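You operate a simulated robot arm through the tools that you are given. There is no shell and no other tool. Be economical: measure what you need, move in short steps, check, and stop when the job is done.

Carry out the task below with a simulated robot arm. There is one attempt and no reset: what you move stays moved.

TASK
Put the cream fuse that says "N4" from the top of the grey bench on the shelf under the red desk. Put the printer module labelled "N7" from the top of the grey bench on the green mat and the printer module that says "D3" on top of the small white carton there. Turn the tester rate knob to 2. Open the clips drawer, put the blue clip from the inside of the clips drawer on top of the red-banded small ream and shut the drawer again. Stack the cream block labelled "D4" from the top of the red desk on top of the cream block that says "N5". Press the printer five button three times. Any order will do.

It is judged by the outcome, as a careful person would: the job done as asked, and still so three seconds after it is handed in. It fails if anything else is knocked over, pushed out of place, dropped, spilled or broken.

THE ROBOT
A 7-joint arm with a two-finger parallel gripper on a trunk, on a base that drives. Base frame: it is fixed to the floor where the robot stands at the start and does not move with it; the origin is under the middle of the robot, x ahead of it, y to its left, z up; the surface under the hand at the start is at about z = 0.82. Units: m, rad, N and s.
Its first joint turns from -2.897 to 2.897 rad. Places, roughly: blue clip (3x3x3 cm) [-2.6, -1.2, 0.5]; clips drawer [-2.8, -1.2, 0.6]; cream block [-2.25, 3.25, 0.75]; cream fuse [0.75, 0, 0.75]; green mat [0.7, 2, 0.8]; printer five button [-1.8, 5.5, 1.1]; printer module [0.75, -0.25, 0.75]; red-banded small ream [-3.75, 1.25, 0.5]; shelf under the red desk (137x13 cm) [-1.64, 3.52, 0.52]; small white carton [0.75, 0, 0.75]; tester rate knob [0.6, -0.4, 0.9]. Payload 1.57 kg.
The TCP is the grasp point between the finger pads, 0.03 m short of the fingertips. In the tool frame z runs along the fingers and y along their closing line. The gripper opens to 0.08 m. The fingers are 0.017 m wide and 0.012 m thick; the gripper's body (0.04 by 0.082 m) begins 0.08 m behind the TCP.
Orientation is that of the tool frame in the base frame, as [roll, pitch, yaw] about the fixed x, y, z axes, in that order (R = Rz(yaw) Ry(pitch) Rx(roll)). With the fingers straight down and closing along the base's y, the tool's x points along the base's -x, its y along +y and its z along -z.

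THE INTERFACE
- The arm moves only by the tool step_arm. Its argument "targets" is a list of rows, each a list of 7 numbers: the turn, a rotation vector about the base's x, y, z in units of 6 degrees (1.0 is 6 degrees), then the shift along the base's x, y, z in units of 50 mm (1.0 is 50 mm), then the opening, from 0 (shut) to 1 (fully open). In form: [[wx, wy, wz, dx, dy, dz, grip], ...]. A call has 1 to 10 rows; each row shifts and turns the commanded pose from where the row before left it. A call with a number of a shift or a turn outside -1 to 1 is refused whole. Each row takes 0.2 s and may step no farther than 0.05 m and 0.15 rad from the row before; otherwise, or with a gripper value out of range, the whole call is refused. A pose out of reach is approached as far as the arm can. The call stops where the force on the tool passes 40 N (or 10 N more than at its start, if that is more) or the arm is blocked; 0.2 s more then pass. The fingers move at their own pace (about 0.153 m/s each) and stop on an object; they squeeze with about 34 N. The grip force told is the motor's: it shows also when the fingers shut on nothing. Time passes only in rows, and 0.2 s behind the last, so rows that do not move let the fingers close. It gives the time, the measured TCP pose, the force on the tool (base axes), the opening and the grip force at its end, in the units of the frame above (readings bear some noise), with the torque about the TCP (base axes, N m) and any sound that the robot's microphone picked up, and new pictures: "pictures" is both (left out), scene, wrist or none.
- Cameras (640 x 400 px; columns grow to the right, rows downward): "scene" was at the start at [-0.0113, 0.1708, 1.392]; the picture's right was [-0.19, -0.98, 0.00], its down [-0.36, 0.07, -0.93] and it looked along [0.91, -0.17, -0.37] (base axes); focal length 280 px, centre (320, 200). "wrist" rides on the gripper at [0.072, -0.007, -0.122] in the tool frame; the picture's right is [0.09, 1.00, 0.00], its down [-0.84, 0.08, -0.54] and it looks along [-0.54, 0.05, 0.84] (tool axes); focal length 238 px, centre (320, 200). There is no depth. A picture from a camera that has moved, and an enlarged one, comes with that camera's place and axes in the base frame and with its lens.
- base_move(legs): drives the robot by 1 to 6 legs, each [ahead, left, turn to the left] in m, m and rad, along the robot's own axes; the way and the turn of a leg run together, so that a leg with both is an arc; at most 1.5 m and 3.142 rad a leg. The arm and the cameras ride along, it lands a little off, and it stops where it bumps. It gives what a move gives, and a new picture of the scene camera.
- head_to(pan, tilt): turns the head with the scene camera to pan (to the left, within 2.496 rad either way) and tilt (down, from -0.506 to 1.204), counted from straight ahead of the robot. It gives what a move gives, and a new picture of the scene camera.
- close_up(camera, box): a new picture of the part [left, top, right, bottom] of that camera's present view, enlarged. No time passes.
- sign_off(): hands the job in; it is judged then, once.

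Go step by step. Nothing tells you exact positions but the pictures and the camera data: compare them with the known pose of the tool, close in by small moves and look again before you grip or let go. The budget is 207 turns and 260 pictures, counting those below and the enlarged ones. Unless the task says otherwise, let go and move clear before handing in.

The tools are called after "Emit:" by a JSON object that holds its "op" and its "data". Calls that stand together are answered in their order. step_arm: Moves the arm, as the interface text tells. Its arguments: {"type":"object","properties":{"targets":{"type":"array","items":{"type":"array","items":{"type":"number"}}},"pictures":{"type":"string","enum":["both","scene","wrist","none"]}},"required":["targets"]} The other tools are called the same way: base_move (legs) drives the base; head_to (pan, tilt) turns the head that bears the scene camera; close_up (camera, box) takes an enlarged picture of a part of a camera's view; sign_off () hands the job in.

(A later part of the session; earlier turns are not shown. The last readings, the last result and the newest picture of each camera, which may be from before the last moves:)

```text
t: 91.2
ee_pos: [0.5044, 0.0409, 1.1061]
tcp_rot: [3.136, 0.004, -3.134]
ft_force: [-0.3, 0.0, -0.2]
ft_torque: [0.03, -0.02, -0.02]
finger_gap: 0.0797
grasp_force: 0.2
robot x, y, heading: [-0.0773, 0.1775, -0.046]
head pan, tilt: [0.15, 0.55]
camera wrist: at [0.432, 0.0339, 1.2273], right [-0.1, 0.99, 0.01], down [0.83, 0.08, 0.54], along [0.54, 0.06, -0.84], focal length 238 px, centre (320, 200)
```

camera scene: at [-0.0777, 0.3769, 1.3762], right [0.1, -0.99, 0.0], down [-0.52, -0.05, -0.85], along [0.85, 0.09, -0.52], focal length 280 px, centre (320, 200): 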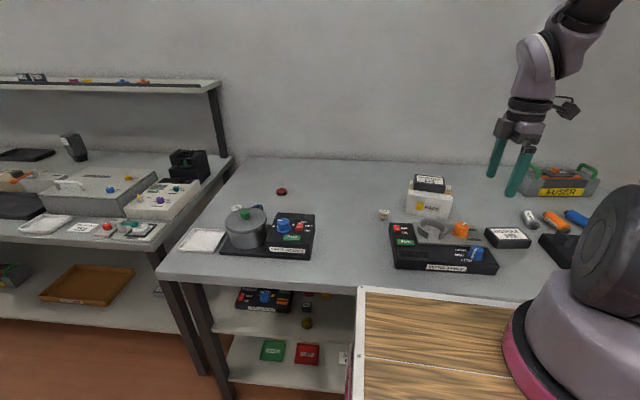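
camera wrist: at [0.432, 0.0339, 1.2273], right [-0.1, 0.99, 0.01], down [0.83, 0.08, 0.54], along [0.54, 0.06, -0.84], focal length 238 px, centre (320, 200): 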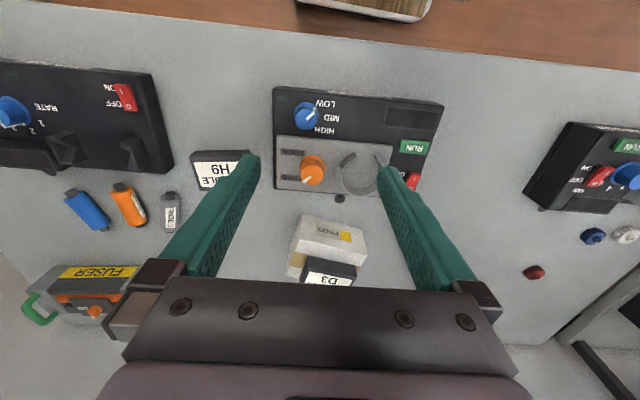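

Emit:
{"op": "step_arm", "data": {"targets": [[0, 0, 0, 0.5, 0.68, -0.3, 1], [0, 0, 0, 0.5, 0.68, -0.3, 1], [0, 0, 0, 0.5, 0.68, -0.3, 1], [0, 0, 0, 0.5, 0.68, -0.3, 1], [0, 0, 0, 0.5, 0.68, -0.3, 1], [0, 0, 0, 0.5, 0.68, -0.3, 1]], "pictures": "wrist"}}

Emit:
{"op": "close_up", "data": {"camera": "wrist", "box": [240, 80, 400, 200]}}

```text
t: 92.6
ee_pos: [0.6538, 0.2459, 1.0175]
tcp_rot: [3.137, 0.003, -3.133]
ft_force: [-0.1, -1.1, -0.3]
ft_torque: [0.0, 0.01, 0.02]
finger_gap: 0.0801
grasp_force: 0.0
robot x, y, heading: [-0.0731, 0.1752, -0.052]
head pan, tilt: [0.15, 0.55]
camera wrist: at [0.5822, 0.2388, 1.1365], right [-0.1, 0.99, 0.01], down [0.83, 0.08, 0.55], along [0.54, 0.06, -0.84], focal length 238 px, centre (320, 200)
```

wrist: 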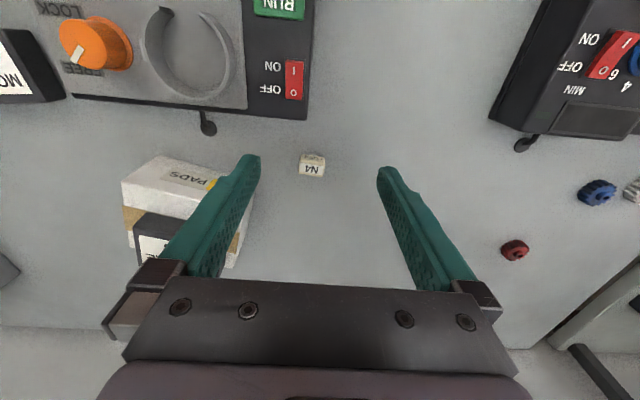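

```text
3.33 times, centred on (320, 140) of wrist
camera zoom: at [0.5822, 0.2388, 1.1365], right [-0.1, 0.99, 0.01], down [0.83, 0.08, 0.55], along [0.54, 0.06, -0.84], focal length 794 px, centre (320, 400)
```

zoom: 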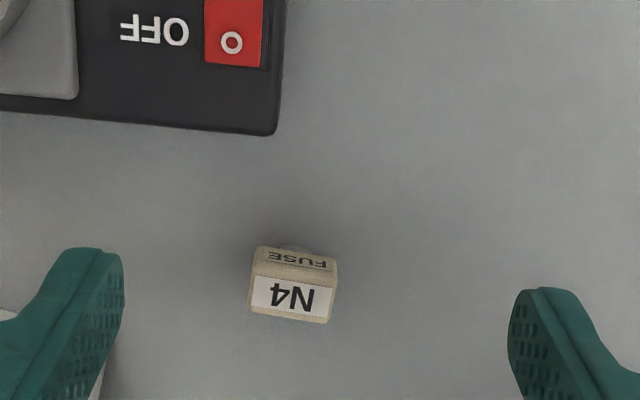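

N4 is at about (0.721, 0.244), 33 mm wide in y. Before gripping I'll look at the red desk's shelf to choose the grasp direction.

Emit:
{"op": "head_to", "data": {"pan": 2.05, "tilt": 0.2}}

Emit:
{"op": "close_up", "data": {"camera": "scene", "box": [200, 120, 440, 270]}}

```text
t: 94.4
ee_pos: [0.6538, 0.2471, 1.0166]
tcp_rot: [3.135, 0.003, -3.131]
ft_force: [0.0, 0.5, -0.3]
ft_torque: [-0.01, -0.03, 0.02]
finger_gap: 0.0802
grasp_force: 0.0
robot x, y, heading: [-0.0701, 0.1743, -0.052]
head pan, tilt: [2.051, 0.201]
camera scene: at [-0.2058, 0.4527, 1.4085], right [0.91, 0.42, 0.0], down [0.08, -0.18, -0.98], along [-0.41, 0.89, -0.2], focal length 280 px, centre (320, 200)
```

scene: 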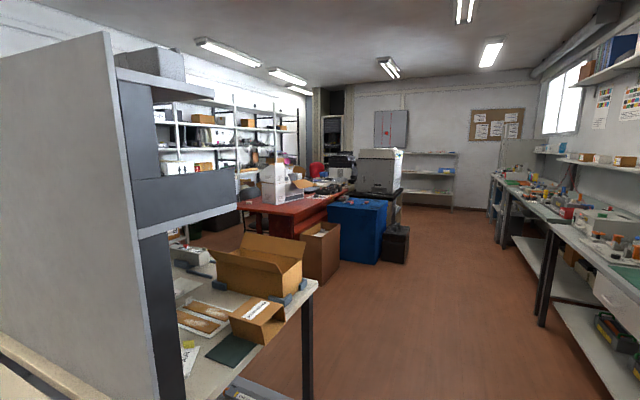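

```text
2.67 times, centred on (320, 195) of scene
camera zoom: at [-0.2058, 0.4527, 1.4085], right [0.91, 0.42, 0.0], down [0.08, -0.18, -0.98], along [-0.41, 0.89, -0.2], focal length 746 px, centre (320, 213)
```

zoom: 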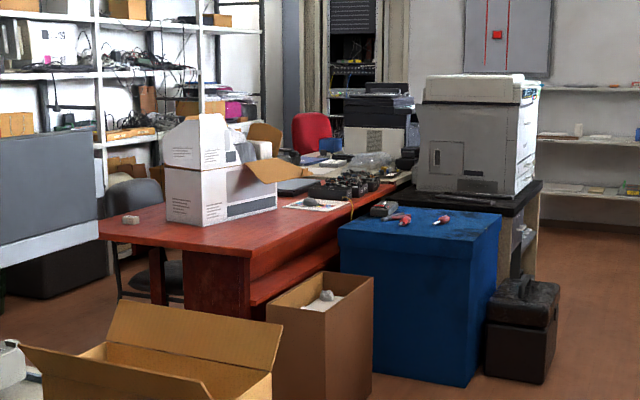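

The shelf sits under the desk on its +x side, so N4 must go in horizontally. I'll grip it from above now and pitch the hand forward at the desk.

Emit:
{"op": "step_arm", "data": {"targets": [[0, 0, -0.6, 0.7, -0.03, -0.5, 0.8], [0, 0, 0, 0.7, -0.03, -0.6, 0.8], [0, 0, 0, 0, 0, -0.9, 0.8]], "pictures": "wrist"}}

Emit:
{"op": "close_up", "data": {"camera": "wrist", "box": [240, 80, 400, 200]}}

```text
t: 95.2
ee_pos: [0.7244, 0.2431, 0.9173]
tcp_rot: [3.137, 0.005, 3.091]
ft_force: [-1.2, -0.4, 0.4]
ft_torque: [0.01, 0.0, -0.03]
finger_gap: 0.0641
grasp_force: 0.0
robot x, y, heading: [-0.0739, 0.178, -0.054]
head pan, tilt: [2.051, 0.201]
camera wrist: at [0.6523, 0.24, 1.0367], right [-0.04, 1.0, 0.01], down [0.84, 0.03, 0.55], along [0.55, 0.03, -0.84], focal length 238 px, centre (320, 200)
```

wrist: 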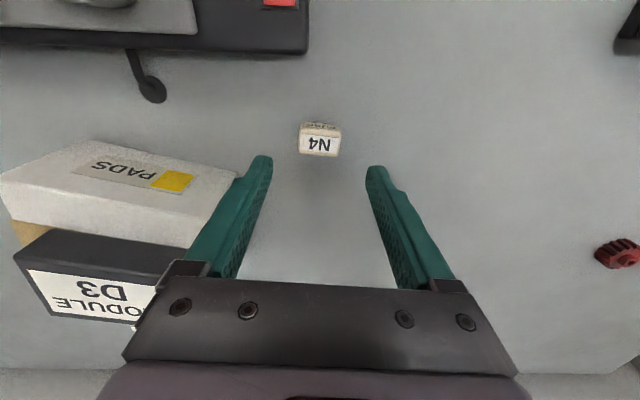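

```text
3.33 times, centred on (320, 140) of wrist
camera zoom: at [0.6523, 0.24, 1.0367], right [-0.04, 1.0, 0.01], down [0.84, 0.03, 0.55], along [0.55, 0.03, -0.84], focal length 794 px, centre (320, 400)
```

zoom: 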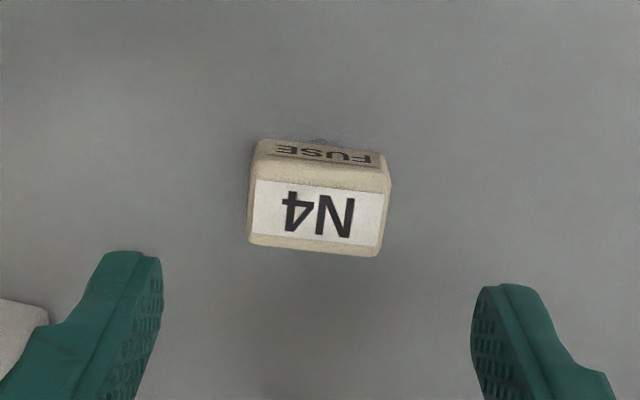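

Emit:
{"op": "step_arm", "data": {"targets": [[0, 0, -0.2, 0, 0.01, -0.6, 0.8], [0, 0, 0, 0, 0, -0.54, 0.8], [0, 0, 0, 0, 0, 0, 0], [0, 0, 0, 0, 0, 0, 0]], "pictures": "wrist"}}

```text
t: 96.2
ee_pos: [0.724, 0.2426, 0.8587]
tcp_rot: [3.136, 0.002, 3.067]
ft_force: [-0.2, 0.2, 0.6]
ft_torque: [0.01, 0.01, -0.03]
finger_gap: 0.0326
grasp_force: 34.1
robot x, y, heading: [-0.0735, 0.1686, -0.048]
head pan, tilt: [2.051, 0.201]
camera wrist: at [0.6526, 0.2413, 0.9795], right [-0.02, 1.0, 0.01], down [0.84, 0.01, 0.54], along [0.54, 0.01, -0.84], focal length 238 px, centre (320, 200)
```

wrist: 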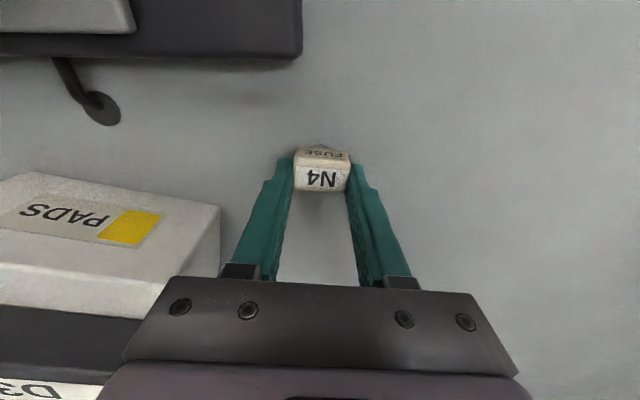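

N4 is held. Lift, retract, and drive along the aisle toward the red desk.

Emit:
{"op": "step_arm", "data": {"targets": [[0, 0, 0, 0, 0, 0.6, 0], [0, 0, 0, 0, 0, 0.98, 0], [0, 0, 0, 0, 0, 0.98, 0], [0, 0, 0, 0, 0, 0.98, 0], [0, 0, 0, 0, 0, 0.98, 0], [0, 0, 0, 0, 0, 0.98, 0], [0, 0, 0, -0.98, 0, 0, 0], [0, 0, 0, -0.98, 0, 0, 0], [0, 0, 0, -0.98, 0, 0, 0]], "pictures": "none"}}

Emit:
{"op": "base_move", "data": {"legs": [[0, 1.4, 0.05], [0, 1.25, 0]]}}

```text
t: 98.2
ee_pos: [0.578, 0.2423, 1.1384]
tcp_rot: [3.135, 0.002, 3.069]
ft_force: [-0.6, 0.3, -1.0]
ft_torque: [0.01, 0.03, 0.01]
finger_gap: 0.0329
grasp_force: 33.3
robot x, y, heading: [-0.0734, 0.1734, -0.054]
head pan, tilt: [2.051, 0.201]
```

```text
t: 111.0
ee_pos: [0.5973, 2.8987, 1.1383]
tcp_rot: [3.136, 0.004, 3.113]
ft_force: [0.3, -0.5, -0.5]
ft_torque: [0.02, 0.0, -0.02]
finger_gap: 0.0328
grasp_force: 33.9
robot x, y, heading: [-0.0487, 2.7966, 0.001]
head pan, tilt: [2.051, 0.201]
camera scene: at [-0.1946, 3.0716, 1.4085], right [0.89, 0.46, 0.0], down [0.09, -0.18, -0.98], along [-0.45, 0.87, -0.2], focal length 280 px, centre (320, 200)
```

scene: 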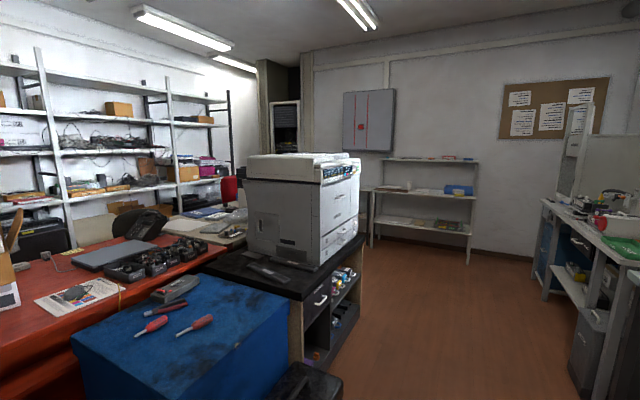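

Back off from the bench and turn to face the red desk.

Emit:
{"op": "base_move", "data": {"legs": [[-0.35, 0, 0], [0, 0, 1.57], [0, 0, 1.57]]}}

Emit:
{"op": "head_to", "data": {"pan": 0.15, "tilt": 0.6}}

```text
t: 121.0
ee_pos: [-1.0386, 2.6826, 1.1386]
tcp_rot: [3.137, 0.004, 0.006]
ft_force: [0.1, 0.8, -0.5]
ft_torque: [0.0, 0.0, 0.01]
finger_gap: 0.0326
grasp_force: 33.9
robot x, y, heading: [-0.3961, 2.8005, -3.112]
head pan, tilt: [2.051, 0.201]
camera scene: at [-0.2467, 2.5314, 1.4085], right [-0.87, -0.49, 0.0], down [-0.1, 0.17, -0.98], along [0.48, -0.86, -0.2], focal length 280 px, centre (320, 200)
```

scene: 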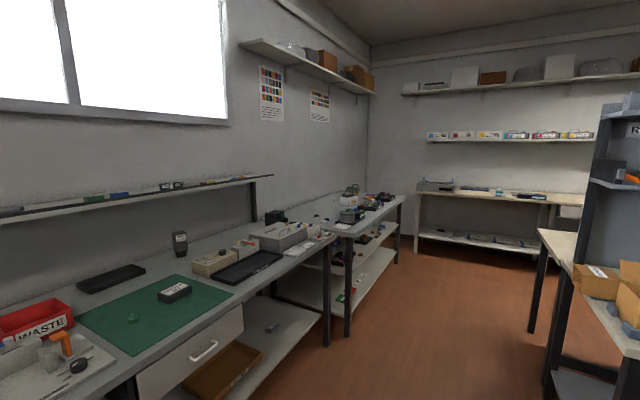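

```text
t: 122.8
ee_pos: [-1.039, 2.6825, 1.1391]
tcp_rot: [3.137, 0.003, 0.005]
ft_force: [-0.8, 0.3, -0.2]
ft_torque: [0.0, -0.03, 0.03]
finger_gap: 0.0323
grasp_force: 33.5
robot x, y, heading: [-0.3913, 2.8013, -3.112]
head pan, tilt: [0.15, 0.6]
camera scene: at [-0.3791, 2.5969, 1.3717], right [-0.18, 0.98, 0.0], down [0.56, 0.1, -0.83], along [-0.81, -0.15, -0.56], focal length 280 px, centre (320, 200)
```

scene: 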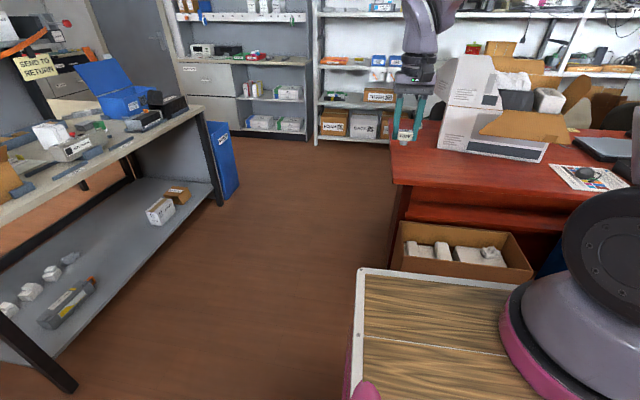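

Emit:
{"op": "close_up", "data": {"camera": "scene", "box": [380, 130, 600, 290]}}

Emit:
{"op": "close_up", "data": {"camera": "wrist", "box": [0, 0, 640, 400]}}

```text
2.50 times, centred on (490, 210) of scene
camera zoom: at [-0.3791, 2.5969, 1.3717], right [-0.18, 0.98, 0.0], down [0.56, 0.1, -0.83], along [-0.81, -0.15, -0.56], focal length 699 px, centre (-105, 175)
```

zoom: 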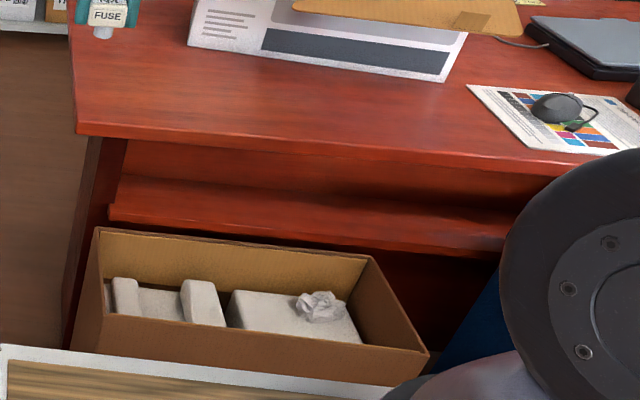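

```text
1.00 times, centred on (320, 200) of wrist (not enlarged: the box is as wide or as high as the picture)
camera zoom: at [-0.9663, 2.6903, 1.2582], right [0.1, -1.0, 0.01], down [-0.83, -0.08, 0.54], along [-0.54, -0.06, -0.84], focal length 238 px, centre (320, 200)
```

zoom: 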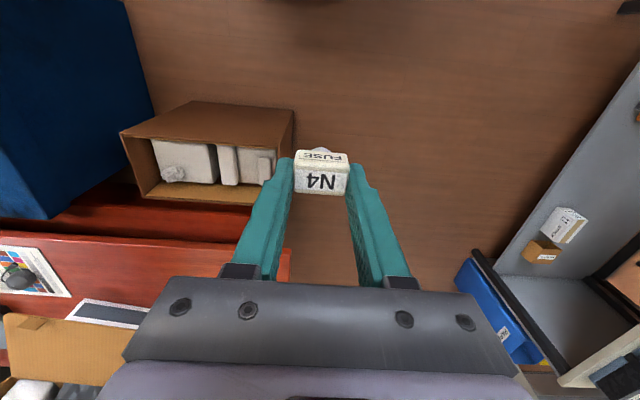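

The shelf front edge is at x≈-1.57, starting at y≈2.82 and z≈0.52, with a clear view above the open box. Drive closer.

Emit:
{"op": "base_move", "data": {"legs": [[0, -0.05, -0.03], [0.42, 0, 0]]}}

```text
t: 125.9
ee_pos: [-1.4614, 2.7537, 1.1387]
tcp_rot: [3.136, 0.004, -0.025]
ft_force: [0.2, -0.5, -0.4]
ft_torque: [0.0, 0.05, -0.02]
finger_gap: 0.0325
grasp_force: 33.9
robot x, y, heading: [-0.8107, 2.8517, 3.137]
head pan, tilt: [0.15, 0.6]
camera scene: at [-0.8031, 2.6475, 1.3717], right [-0.15, 0.99, 0.0], down [0.56, 0.08, -0.83], along [-0.82, -0.12, -0.56], focal length 280 px, centre (320, 200)
```

scene: 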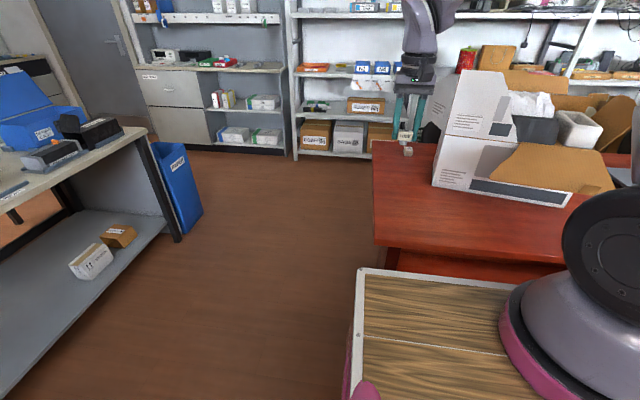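

Shift sideways and pitch the hand to 30° below horizontal, after backing off slightly for clearance.

Emit:
{"op": "base_move", "data": {"legs": [[-0.1, 0, 0]]}}

Emit:
{"op": "step_arm", "data": {"targets": [[0, 0, 0, 0, 0.44, 0, 0], [0, 0.9, 0, 0, 0.44, 0, 0], [0, 1, 0, 0, 0.44, 0, 0], [0, 1, 0, 0, 0.44, -0.2, 0], [0, 1, 0, 0, 0.44, -0.4, 0], [0, 1, 0, 0, 0.44, -0.4, 0], [0, 1, 0, 0, 0.4, -0.4, 0], [0, 1, 0, 0, 0.4, -0.4, 0], [0, 1, 0, 0, 0.4, -0.4, 0], [0, 1, 0, 0, 0.4, -0.4, 0]]}}

```text
t: 127.1
ee_pos: [-1.3609, 2.7535, 1.1379]
tcp_rot: [3.136, 0.003, -0.026]
ft_force: [-0.8, 0.4, -0.9]
ft_torque: [-0.01, 0.0, 0.0]
finger_gap: 0.033
grasp_force: 34.0
robot x, y, heading: [-0.7137, 2.8508, 3.138]
head pan, tilt: [0.15, 0.6]
camera scene: at [-0.7029, 2.6473, 1.3717], right [-0.15, 0.99, 0.0], down [0.56, 0.08, -0.83], along [-0.82, -0.12, -0.56], focal length 280 px, centre (320, 200)
```

scene: 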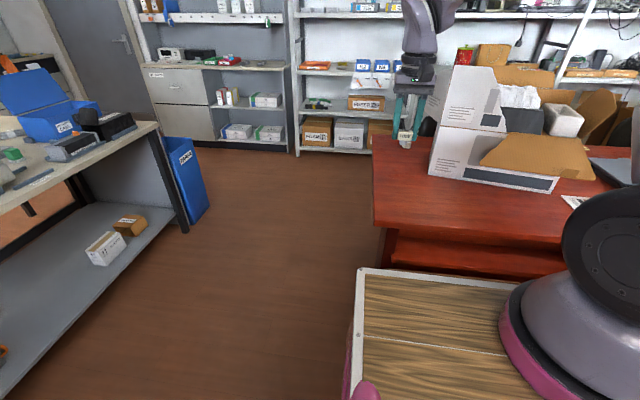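

```text
t: 129.3
ee_pos: [-1.426, 2.9628, 1.0116]
tcp_rot: [3.102, 0.934, -0.042]
ft_force: [0.4, 0.1, -0.7]
ft_torque: [0.02, 0.0, -0.02]
finger_gap: 0.033
grasp_force: 33.7
out of reach, approached as far as the arm can: row 7, 8, 9, 10
robot x, y, heading: [-0.7153, 2.8514, 3.139]
head pan, tilt: [0.15, 0.6]
camera scene: at [-0.7022, 2.6472, 1.3717], right [-0.15, 0.99, 0.0], down [0.56, 0.08, -0.83], along [-0.82, -0.12, -0.56], focal length 280 px, centre (320, 200)
camera wrist: at [-1.2845, 2.968, 1.0251], right [0.04, -1.0, -0.05], down [-0.06, -0.05, 1.0], along [-1.0, -0.04, -0.06], focal length 238 px, centre (320, 200)
```

scene: 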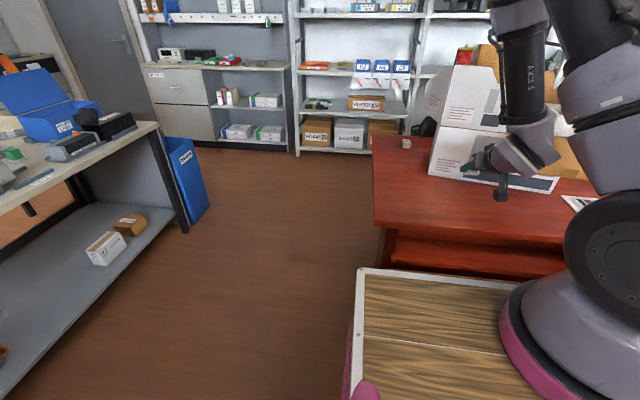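
wrist: 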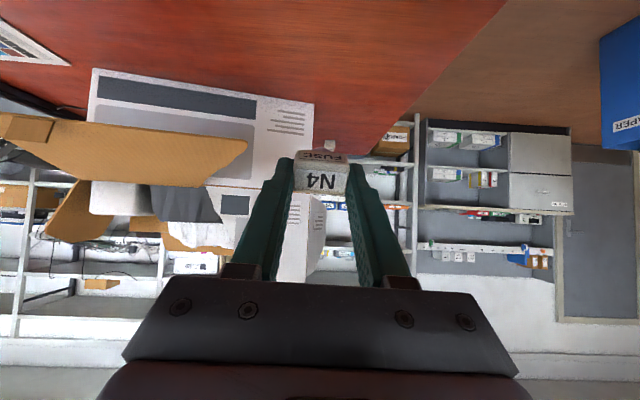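

Emit:
{"op": "step_arm", "data": {"targets": [[0, 0, 0, 0, 0, -0.5, 0], [0, 0, 0, 0, 0, -0.5, 0], [0, 0, 0, 0, 0, -0.5, 0]], "pictures": "scene"}}

```text
t: 130.1
ee_pos: [-1.4263, 2.9602, 0.9386]
tcp_rot: [3.098, 0.935, -0.042]
ft_force: [-1.1, -0.8, -0.7]
ft_torque: [-0.03, 0.01, 0.02]
finger_gap: 0.0328
grasp_force: 33.8
robot x, y, heading: [-0.7183, 2.8516, 3.144]
head pan, tilt: [0.15, 0.6]
camera scene: at [-0.7026, 2.6473, 1.3717], right [-0.15, 0.99, 0.0], down [0.56, 0.08, -0.83], along [-0.82, -0.12, -0.56], focal length 280 px, centre (320, 200)
```

scene: 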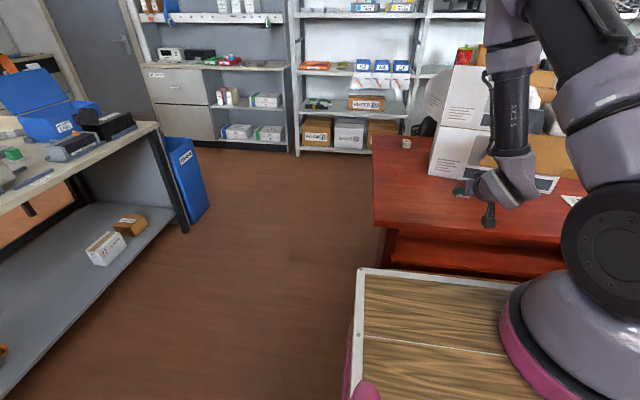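

Emit:
{"op": "base_move", "data": {"legs": [[-0.08, 0, 0]]}}

Emit:
{"op": "step_arm", "data": {"targets": [[0, 0, 0, 0, 0, -0.6, 0], [0, 0, 0, 0, 0, -0.6, 0], [0, 0, 0, 0, 0, -0.6, 0], [0, 0, 0, 0, 0, -0.6, 0], [0, 0, 0, 0, 0, -0.6, 0]]}}

```text
t: 131.2
ee_pos: [-1.3435, 2.961, 0.9387]
tcp_rot: [3.102, 0.934, -0.044]
ft_force: [0.0, -0.7, 0.4]
ft_torque: [-0.01, 0.0, -0.05]
finger_gap: 0.0325
grasp_force: 34.1
robot x, y, heading: [-0.6323, 2.8507, 3.143]
head pan, tilt: [0.15, 0.6]
camera scene: at [-0.621, 2.6473, 1.3717], right [-0.15, 0.99, 0.0], down [0.56, 0.08, -0.83], along [-0.82, -0.12, -0.56], focal length 280 px, centre (320, 200)
```

scene: 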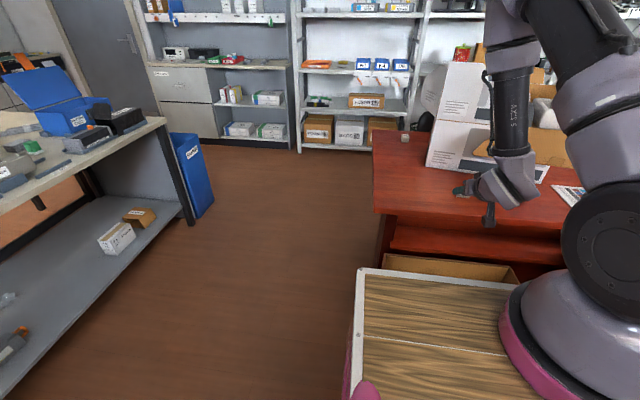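

```text
t: 132.3
ee_pos: [-1.3466, 2.9614, 0.788]
tcp_rot: [3.101, 0.935, -0.043]
ft_force: [-1.1, 0.1, -0.4]
ft_torque: [0.0, 0.0, -0.02]
finger_gap: 0.0327
grasp_force: 33.5
robot x, y, heading: [-0.6325, 2.8496, 3.141]
head pan, tilt: [0.15, 0.6]
camera scene: at [-0.6208, 2.6472, 1.3717], right [-0.15, 0.99, 0.0], down [0.56, 0.08, -0.83], along [-0.82, -0.12, -0.56], focal length 280 px, centre (320, 200)
camera wrist: at [-1.2052, 2.9665, 0.8009], right [0.04, -1.0, -0.05], down [-0.06, -0.05, 1.0], along [-1.0, -0.04, -0.06], focal length 238 px, centre (320, 200)
```

scene: 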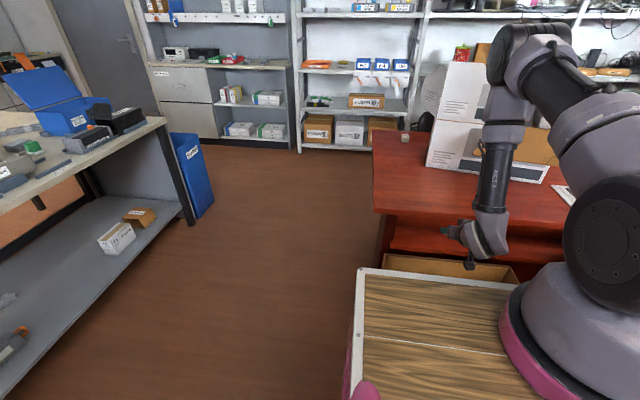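
wrist: 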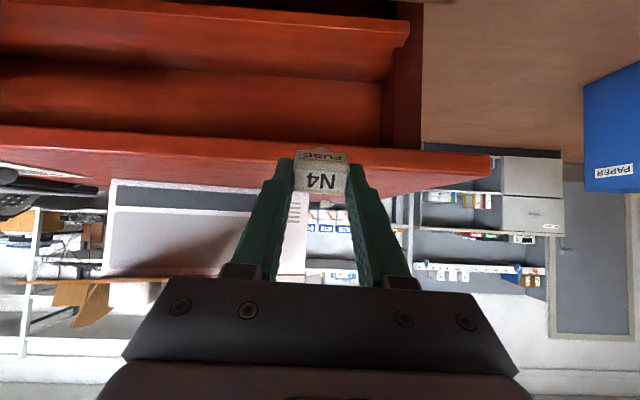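

The wrist camera now shows the shelf. Keep lowering in front of the desk edge and pitch a little more.

Emit:
{"op": "step_arm", "data": {"targets": [[0, 0.5, 0, 0, 0, -0.6, 0], [0, 0.5, 0, 0, 0, -0.6, 0], [0, 0.5, 0, 0, 0, -0.6, 0], [0, 0.5, 0, 0, 0, -0.6, 0], [0, 0, 0, 0, 0, -0.6, 0], [0, 0, 0, 0, 0, -0.6, 0]]}}

```text
t: 133.8
ee_pos: [-1.3452, 2.9622, 0.6097]
tcp_rot: [3.077, 1.144, -0.063]
ft_force: [0.7, -0.3, 0.5]
ft_torque: [-0.02, 0.0, 0.02]
finger_gap: 0.0327
grasp_force: 33.5
robot x, y, heading: [-0.629, 2.8558, 3.145]
head pan, tilt: [0.15, 0.6]
camera scene: at [-0.6211, 2.6473, 1.3717], right [-0.15, 0.99, 0.0], down [0.56, 0.08, -0.83], along [-0.82, -0.12, -0.56], focal length 280 px, centre (320, 200)
camera wrist: at [-1.2042, 2.9677, 0.5917], right [0.03, -1.0, -0.06], down [0.15, -0.05, 0.99], along [-0.99, -0.04, 0.15], focal length 238 px, centre (320, 200)
```

scene: 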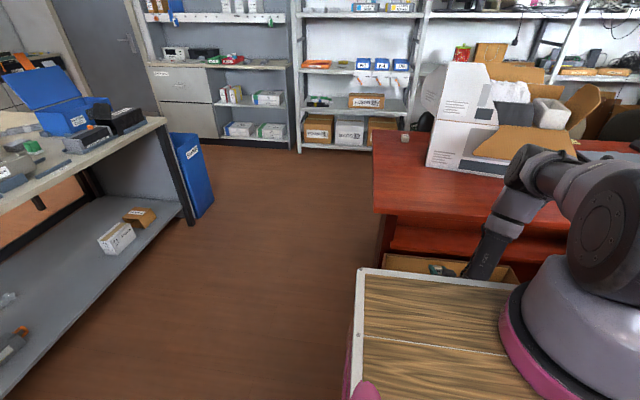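
wrist: 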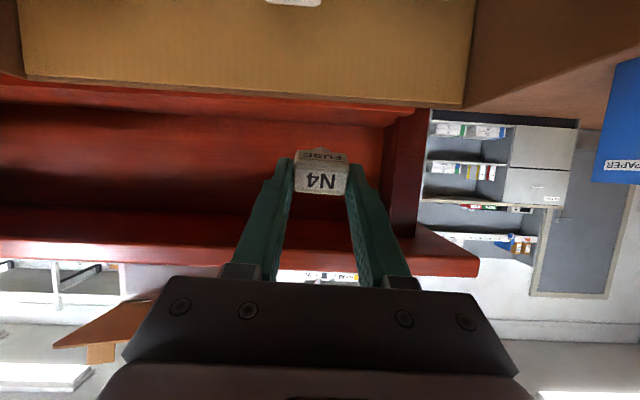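

The box rim is close below the camera mount, so I need exact heights of rim, shelf and desk edge before going in.

Emit:
{"op": "close_up", "data": {"camera": "wrist", "box": [300, 60, 500, 290]}}

Emit:
{"op": "close_up", "data": {"camera": "scene", "box": [360, 180, 560, 300]}}

```text
1.74 times, centred on (400, 175) of wrist
camera zoom: at [-1.2042, 2.9677, 0.5917], right [0.03, -1.0, -0.06], down [0.15, -0.05, 0.99], along [-0.99, -0.04, 0.15], focal length 414 px, centre (181, 244)
```

zoom: 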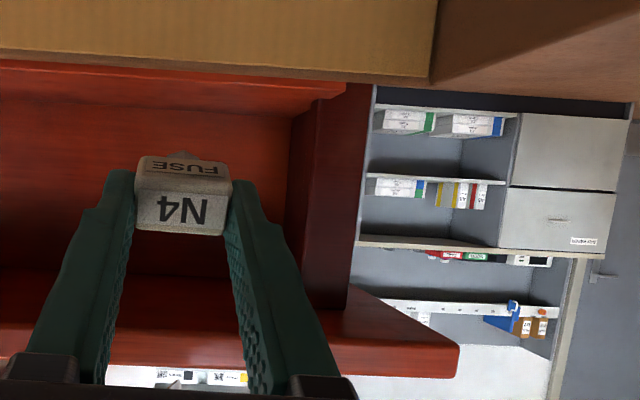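

```text
3.20 times, centred on (460, 240) of scene
camera zoom: at [-0.6211, 2.6473, 1.3717], right [-0.15, 0.99, 0.0], down [0.56, 0.08, -0.83], along [-0.82, -0.12, -0.56], focal length 895 px, centre (-128, 72)
```

zoom: 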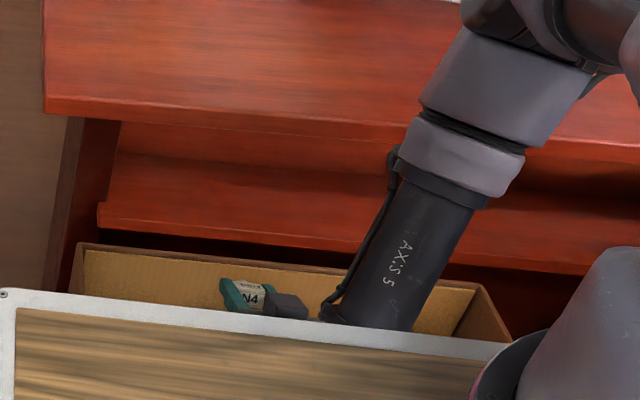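

The rim is at z≈0.514 and x≈-1.50, the desk underside at z≈0.71, and the shelf front at about -1.565, so there's room. Move in.

Emit:
{"op": "step_arm", "data": {"targets": [[0, 0, 0, -0.7, 0, -0.1, 0], [0, 0, 0, -0.7, 0, -0.1, 0], [0, 0, 0, -0.7, 0, -0.1, 0], [0, 0, 0, -0.7, 0, -0.1, 0], [0, 0, 0, -0.7, 0, -0.1, 0], [0, 0, 0, -0.7, 0, 0, 0], [0, 0, 0, -0.5, 0, 0, 0]]}}

```text
t: 135.3
ee_pos: [-1.5803, 2.9617, 0.5839]
tcp_rot: [3.08, 1.141, -0.061]
ft_force: [0.6, 0.2, -0.1]
ft_torque: [0.03, -0.01, 0.0]
finger_gap: 0.0327
grasp_force: 33.9
robot x, y, heading: [-0.6305, 2.8551, 3.138]
head pan, tilt: [0.15, 0.6]
camera scene: at [-0.6211, 2.6474, 1.3717], right [-0.15, 0.99, 0.0], down [0.56, 0.08, -0.83], along [-0.82, -0.12, -0.56], focal length 280 px, centre (320, 200)
camera wrist: at [-1.437, 2.9661, 0.566], right [0.03, -1.0, -0.06], down [0.15, -0.05, 0.99], along [-0.99, -0.04, 0.14], focal length 238 px, centre (320, 200)
```

scene: 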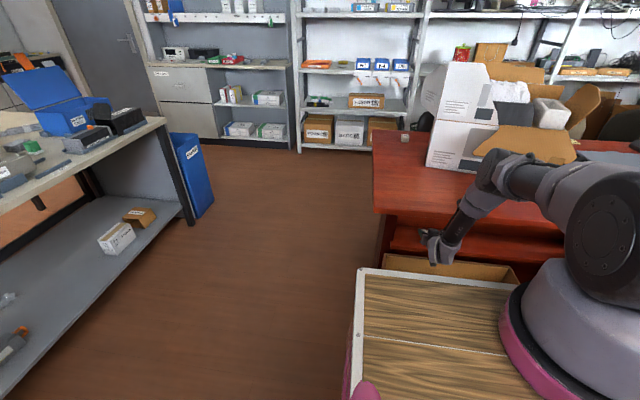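
wrist: 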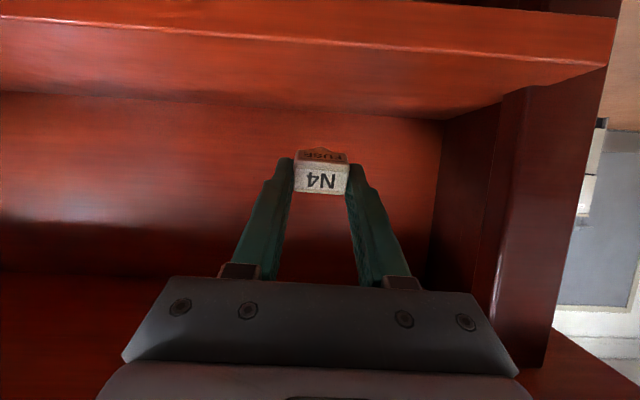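

N4 is about 5 cm inside the shelf's front edge. Lower onto the shelf.

Emit:
{"op": "step_arm", "data": {"targets": [[0, 0, 0, 0, 0, -0.3, 0], [0, 0, 0, 0, 0, -0.3, 0], [0, 0, 0, 0, 0, -0.06, 0]], "pictures": "wrist"}}

```text
t: 136.2
ee_pos: [-1.5791, 2.9614, 0.5488]
tcp_rot: [3.078, 1.143, -0.061]
ft_force: [-1.8, 0.4, -0.7]
ft_torque: [-0.01, 0.02, 0.0]
finger_gap: 0.0328
grasp_force: 34.4
robot x, y, heading: [-0.6329, 2.8539, 3.14]
head pan, tilt: [0.15, 0.6]
camera wrist: at [-1.438, 2.9664, 0.5321], right [0.03, -1.0, -0.06], down [0.15, -0.05, 0.99], along [-0.99, -0.04, 0.14], focal length 238 px, centre (320, 200)
```

wrist: 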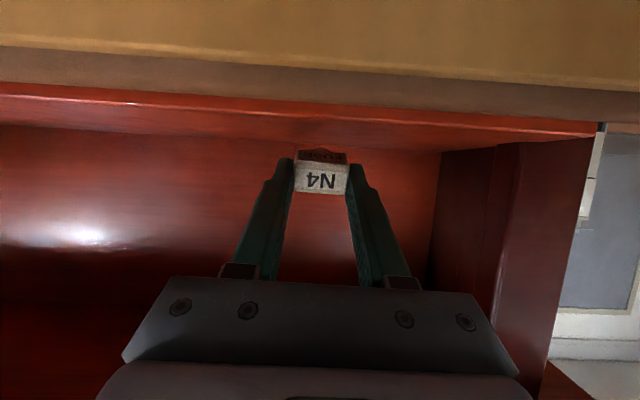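

Emit:
{"op": "step_arm", "data": {"targets": [[0, 0, 0, 0, 0, -0.06, 0], [0, 0, 0, 0, 0, -0.06, 0]], "pictures": "wrist"}}

```text
t: 136.8
ee_pos: [-1.58, 2.963, 0.5439]
tcp_rot: [3.078, 1.145, -0.061]
ft_force: [0.1, -0.3, -1.1]
ft_torque: [0.04, 0.0, 0.02]
finger_gap: 0.0326
grasp_force: 33.8
robot x, y, heading: [-0.6294, 2.8545, 3.143]
head pan, tilt: [0.15, 0.6]
camera wrist: at [-1.4389, 2.9669, 0.5269], right [0.03, -1.0, -0.06], down [0.15, -0.05, 0.99], along [-0.99, -0.04, 0.15], focal length 238 px, centre (320, 200)
```

wrist: 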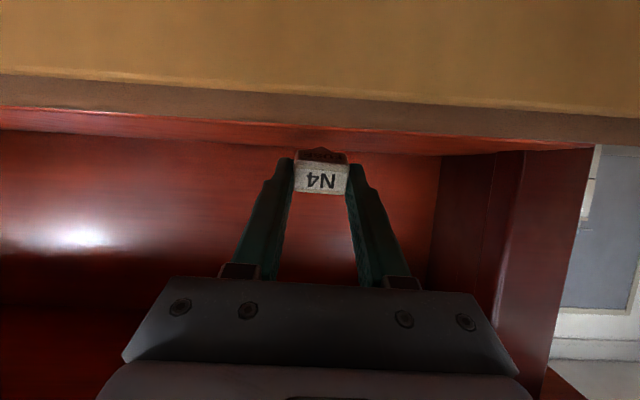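

Emit:
{"op": "step_arm", "data": {"targets": [[0, 0, 0, 0, 0, -0.06, 0], [0, 0, 0, 0, 0, -0.06, 0]], "pictures": "wrist"}}

```text
t: 137.3
ee_pos: [-1.5806, 2.9602, 0.5406]
tcp_rot: [3.081, 1.148, -0.059]
ft_force: [3.5, 0.0, 15.2]
ft_torque: [-0.05, 0.36, 0.05]
finger_gap: 0.0328
grasp_force: 34.3
robot x, y, heading: [-0.6305, 2.8532, 3.139]
head pan, tilt: [0.15, 0.6]
camera wrist: at [-1.4396, 2.9667, 0.5225], right [0.03, -1.0, -0.06], down [0.15, -0.05, 0.99], along [-0.99, -0.04, 0.15], focal length 238 px, centre (320, 200)
```

wrist: 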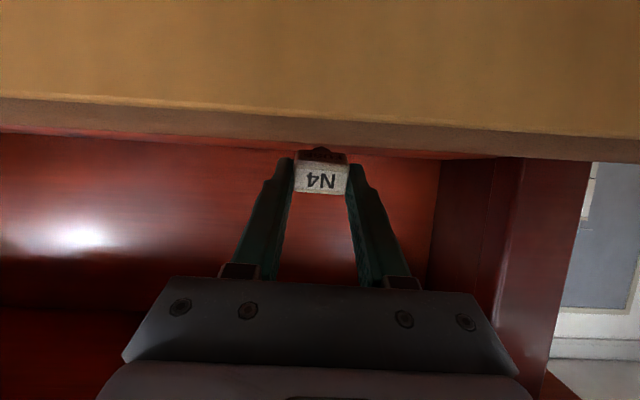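

Contact at the fuse's corner. Release and let it settle, then look.

Emit:
{"op": "step_arm", "data": {"targets": [[0, 0, 0, 0, 0, 0, 0.6], [0, 0, 0, 0, 0, 0, 0.6], [0, 0, 0, 0, 0, 0, 0.6]], "pictures": "wrist"}}

```text
t: 138.2
ee_pos: [-1.5792, 2.9619, 0.5394]
tcp_rot: [3.079, 1.143, -0.062]
ft_force: [0.3, -0.3, 1.0]
ft_torque: [0.02, -0.02, 0.0]
finger_gap: 0.0482
grasp_force: 0.0
robot x, y, heading: [-0.6372, 2.8539, 3.138]
head pan, tilt: [0.15, 0.6]
camera wrist: at [-1.4383, 2.9666, 0.5209], right [0.03, -1.0, -0.06], down [0.15, -0.05, 0.99], along [-0.99, -0.04, 0.14], focal length 238 px, centre (320, 200)
```

wrist: 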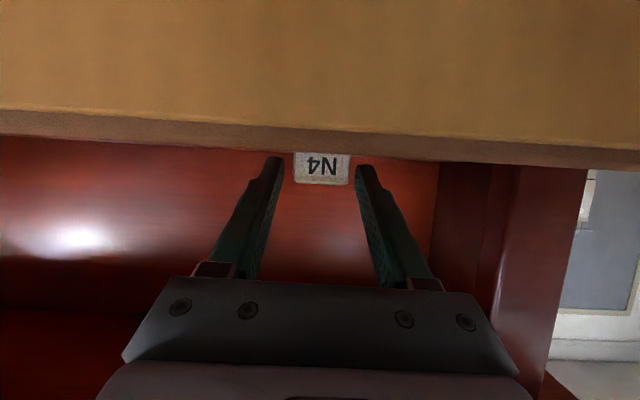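

N4 rests on the shelf. Retreat out and up.

Emit:
{"op": "step_arm", "data": {"targets": [[0, 0, 0, 0.2, 0, 0.3, 0.6], [0, 0, 0, 0.6, 0, 0.3, 0.6], [0, 0, 0, 0.8, 0, 0.2, 0.6], [0, 0, 0, 0.8, 0, 0.1, 0.6], [0, 0, 0, 0.8, 0, 0.1, 0.6], [0, 0, 0, 0.8, 0, 0.2, 0.6], [0, 0, 0, 0.6, 0, 0.3, 0.6]], "pictures": "wrist"}}

Emit:
{"op": "close_up", "data": {"camera": "wrist", "box": [240, 60, 420, 220]}}

```text
t: 139.8
ee_pos: [-1.3495, 2.9602, 0.6124]
tcp_rot: [3.077, 1.142, -0.062]
ft_force: [-0.9, 0.1, -0.1]
ft_torque: [-0.03, 0.03, -0.02]
finger_gap: 0.0483
grasp_force: 0.0
robot x, y, heading: [-0.6302, 2.8529, 3.142]
head pan, tilt: [0.15, 0.6]
camera wrist: at [-1.2084, 2.9653, 0.5958], right [0.03, -1.0, -0.06], down [0.15, -0.05, 0.99], along [-0.99, -0.04, 0.15], focal length 238 px, centre (320, 200)
```

wrist: 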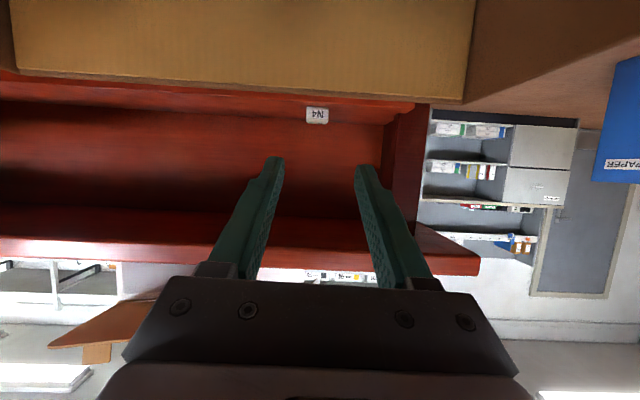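

```text
2.50 times, centred on (330, 140) of wrist
camera zoom: at [-1.2084, 2.9653, 0.5958], right [0.03, -1.0, -0.06], down [0.15, -0.05, 0.99], along [-0.99, -0.04, 0.15], focal length 596 px, centre (295, 350)
```

zoom: 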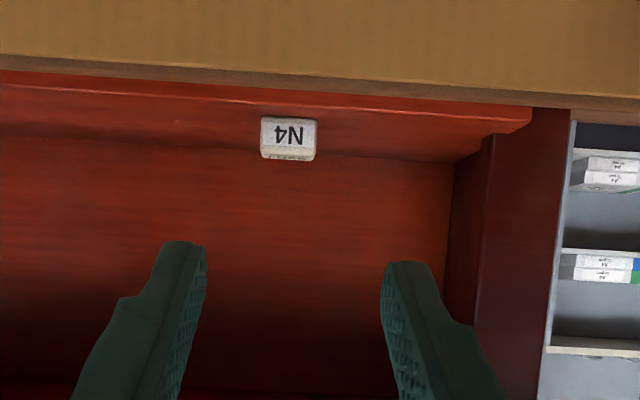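

N4 is on the shelf. Raise the arm and level the hand again.

Emit:
{"op": "step_arm", "data": {"targets": [[0, 0, 0, 0, 0, 0.7, 0.6], [0, -0.5, 0, 0, 0, 0.7, 0.6], [0, -0.5, 0, 0, 0, 0.7, 0.6], [0, -0.5, 0, 0, 0, 0.7, 0.6], [0, -0.5, 0, 0, 0, 0.7, 0.6], [0, -0.9, 0, 0, 0, 0.7, 0.6], [0, -0.9, 0, 0, 0, 0.7, 0.6], [0, -0.9, 0, 0, 0, 0.7, 0.6], [0, -0.9, 0, 0, 0, 0.7, 0.6], [0, -0.9, 0, 0, 0, 0.7, 0.6]], "pictures": "none"}}

Emit:
{"op": "step_arm", "data": {"targets": [[0, -0.9, 0, 0, 0, 0.6, 0.6], [0, -0.9, 0, 0, 0, 0.6, 0.6], [0, -0.9, 0, 0, 0, 0.6, 0.6], [0, -0.9, 0, 0, 0, 0.6, 0.6], [0, -0.7, 0, 0, 0, 0, 0.6], [0, -0.7, 0, 0, 0, 0, 0.6]], "pictures": "scene"}}

```text
t: 141.9
ee_pos: [-1.3505, 2.9619, 0.9639]
tcp_rot: [3.123, 0.463, -0.028]
ft_force: [0.0, 0.3, -0.4]
ft_torque: [-0.02, 0.03, 0.03]
finger_gap: 0.0482
grasp_force: 0.0
robot x, y, heading: [-0.633, 2.8531, 3.139]
head pan, tilt: [0.15, 0.6]
```

```text
t: 143.3
ee_pos: [-1.3502, 2.9614, 1.0841]
tcp_rot: [3.137, -0.06, -0.026]
ft_force: [0.0, 0.3, 1.0]
ft_torque: [-0.01, 0.0, 0.01]
finger_gap: 0.048
grasp_force: 0.1
robot x, y, heading: [-0.633, 2.849, 3.139]
head pan, tilt: [0.15, 0.6]
camera scene: at [-0.6209, 2.6473, 1.3717], right [-0.15, 0.99, 0.0], down [0.56, 0.08, -0.83], along [-0.82, -0.12, -0.56], focal length 280 px, centre (320, 200)
```

scene: 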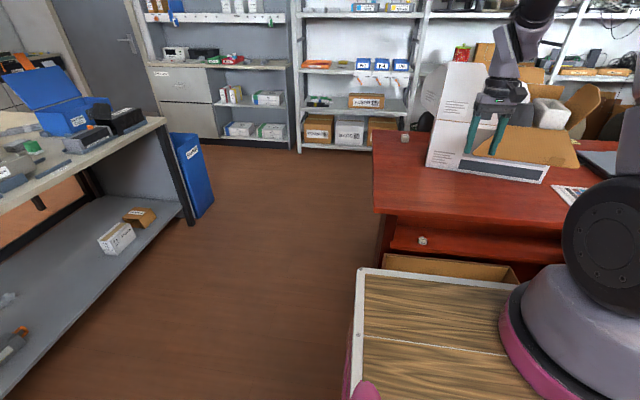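

N4 is visible on the shelf. One cream block is near (-2.2, 2.9), so I'll drive around to the desk's near end and face +y.

Emit:
{"op": "step_arm", "data": {"targets": [[0, 0.57, 0, 0.8, 0, 0.5, 0.6], [0, 0, 0, 0.8, -0.3, 0.4, 0.6]], "pictures": "none"}}

Emit:
{"op": "base_move", "data": {"legs": [[0, 0.78, 0], [1.45, 0, 0]]}}

```text
t: 143.9
ee_pos: [-1.2702, 2.9451, 1.1264]
tcp_rot: [3.137, -0.001, -0.027]
ft_force: [-0.3, -0.6, 0.2]
ft_torque: [0.02, -0.06, 0.01]
finger_gap: 0.0481
grasp_force: 0.1
robot x, y, heading: [-0.6332, 2.8519, 3.145]
head pan, tilt: [0.15, 0.6]
```

```text
t: 154.8
ee_pos: [-2.6912, 2.1713, 1.1272]
tcp_rot: [3.136, 0.0, -0.034]
ft_force: [-0.1, -0.1, -0.3]
ft_torque: [-0.02, -0.03, 0.0]
finger_gap: 0.0477
grasp_force: 0.2
robot x, y, heading: [-2.0537, 2.0714, 3.133]
head pan, tilt: [0.15, 0.6]
camera scene: at [-2.0436, 1.869, 1.3717], right [-0.14, 0.99, 0.0], down [0.56, 0.08, -0.83], along [-0.82, -0.12, -0.56], focal length 280 px, centre (320, 200)
```

scene: 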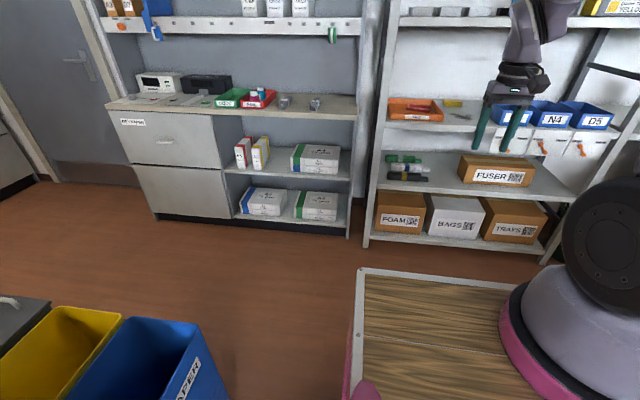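

Emit:
{"op": "base_move", "data": {"legs": [[0, 0, -1.565]]}}

Emit:
{"op": "head_to", "data": {"pan": 0.0, "tilt": 0.6}}

Emit:
{"op": "close_up", "data": {"camera": "scene", "box": [180, 60, 500, 260]}}

```text
t: 159.1
ee_pos: [-1.958, 2.7139, 1.1268]
tcp_rot: [3.138, -0.001, -1.597]
ft_force: [1.7, 0.0, -0.8]
ft_torque: [0.0, 0.0, 0.01]
finger_gap: 0.048
grasp_force: 0.0
robot x, y, heading: [-2.0531, 2.0746, 1.57]
head pan, tilt: [0.15, 0.6]
camera scene: at [-2.2576, 2.0599, 1.3717], right [0.99, 0.15, 0.0], down [0.08, -0.56, -0.83], along [-0.12, 0.82, -0.56], focal length 280 px, centre (320, 200)
```

scene: 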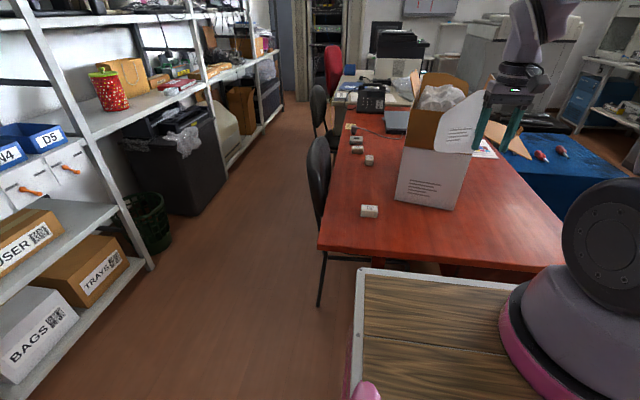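

```text
t: 159.8
ee_pos: [-1.9596, 2.7129, 1.1269]
tcp_rot: [3.136, 0.001, -1.597]
ft_force: [0.6, 0.0, -0.1]
ft_torque: [-0.02, -0.02, 0.01]
finger_gap: 0.0479
grasp_force: 0.1
robot x, y, heading: [-2.0543, 2.0765, 1.57]
head pan, tilt: [0.0, 0.6]
camera scene: at [-2.2444, 2.0609, 1.3717], right [1.0, 0.0, 0.0], down [0.0, -0.56, -0.83], along [0.0, 0.83, -0.56], focal length 280 px, centre (320, 200)
```

scene: 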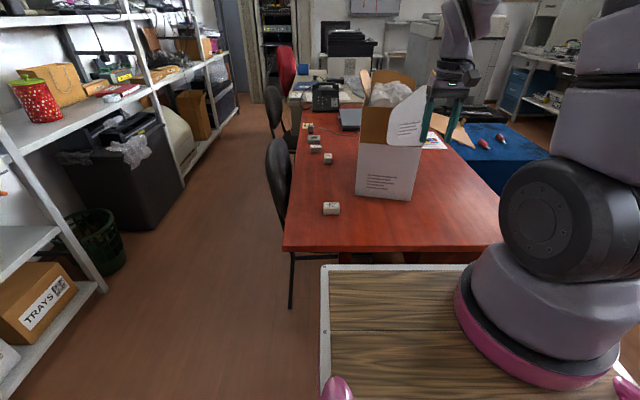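

```text
2.00 times, centred on (340, 160) of scene
camera zoom: at [-2.2444, 2.0609, 1.3717], right [1.0, 0.0, 0.0], down [0.0, -0.56, -0.83], along [0.0, 0.83, -0.56], focal length 560 px, centre (280, 280)
```

zoom: 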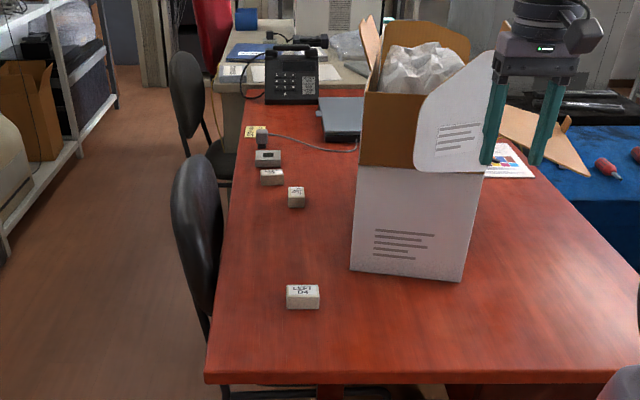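

Emit:
{"op": "close_up", "data": {"camera": "scene", "box": [290, 115, 370, 165]}}

Emit:
{"op": "close_up", "data": {"camera": "scene", "box": [300, 190, 364, 230]}}

```text
8.00 times, centred on (330, 140) of scene
camera zoom: at [-2.2444, 2.0609, 1.3717], right [1.0, 0.0, 0.0], down [0.0, -0.56, -0.83], along [0.0, 0.83, -0.56], focal length 2238 px, centre (240, 680)
```

zoom: 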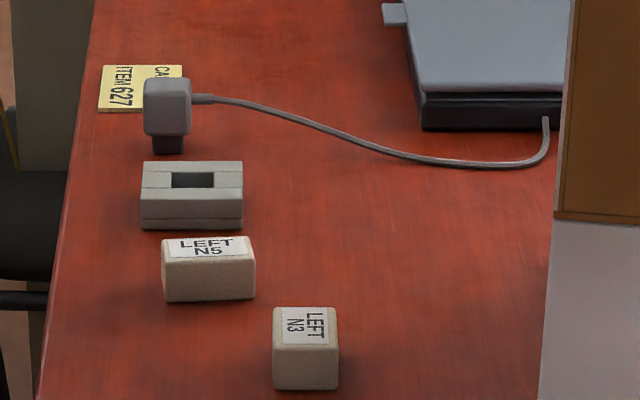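

```text
10.00 times, centred on (332, 210) of scene
camera zoom: at [-2.2444, 2.0609, 1.3717], right [1.0, 0.0, 0.0], down [0.0, -0.56, -0.83], along [0.0, 0.83, -0.56], focal length 2797 px, centre (200, 100)
```

zoom: 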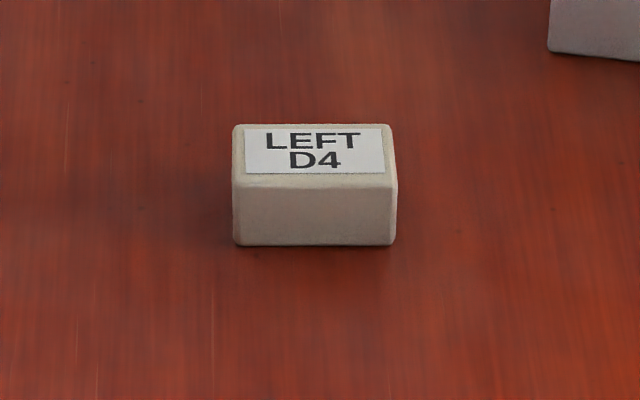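

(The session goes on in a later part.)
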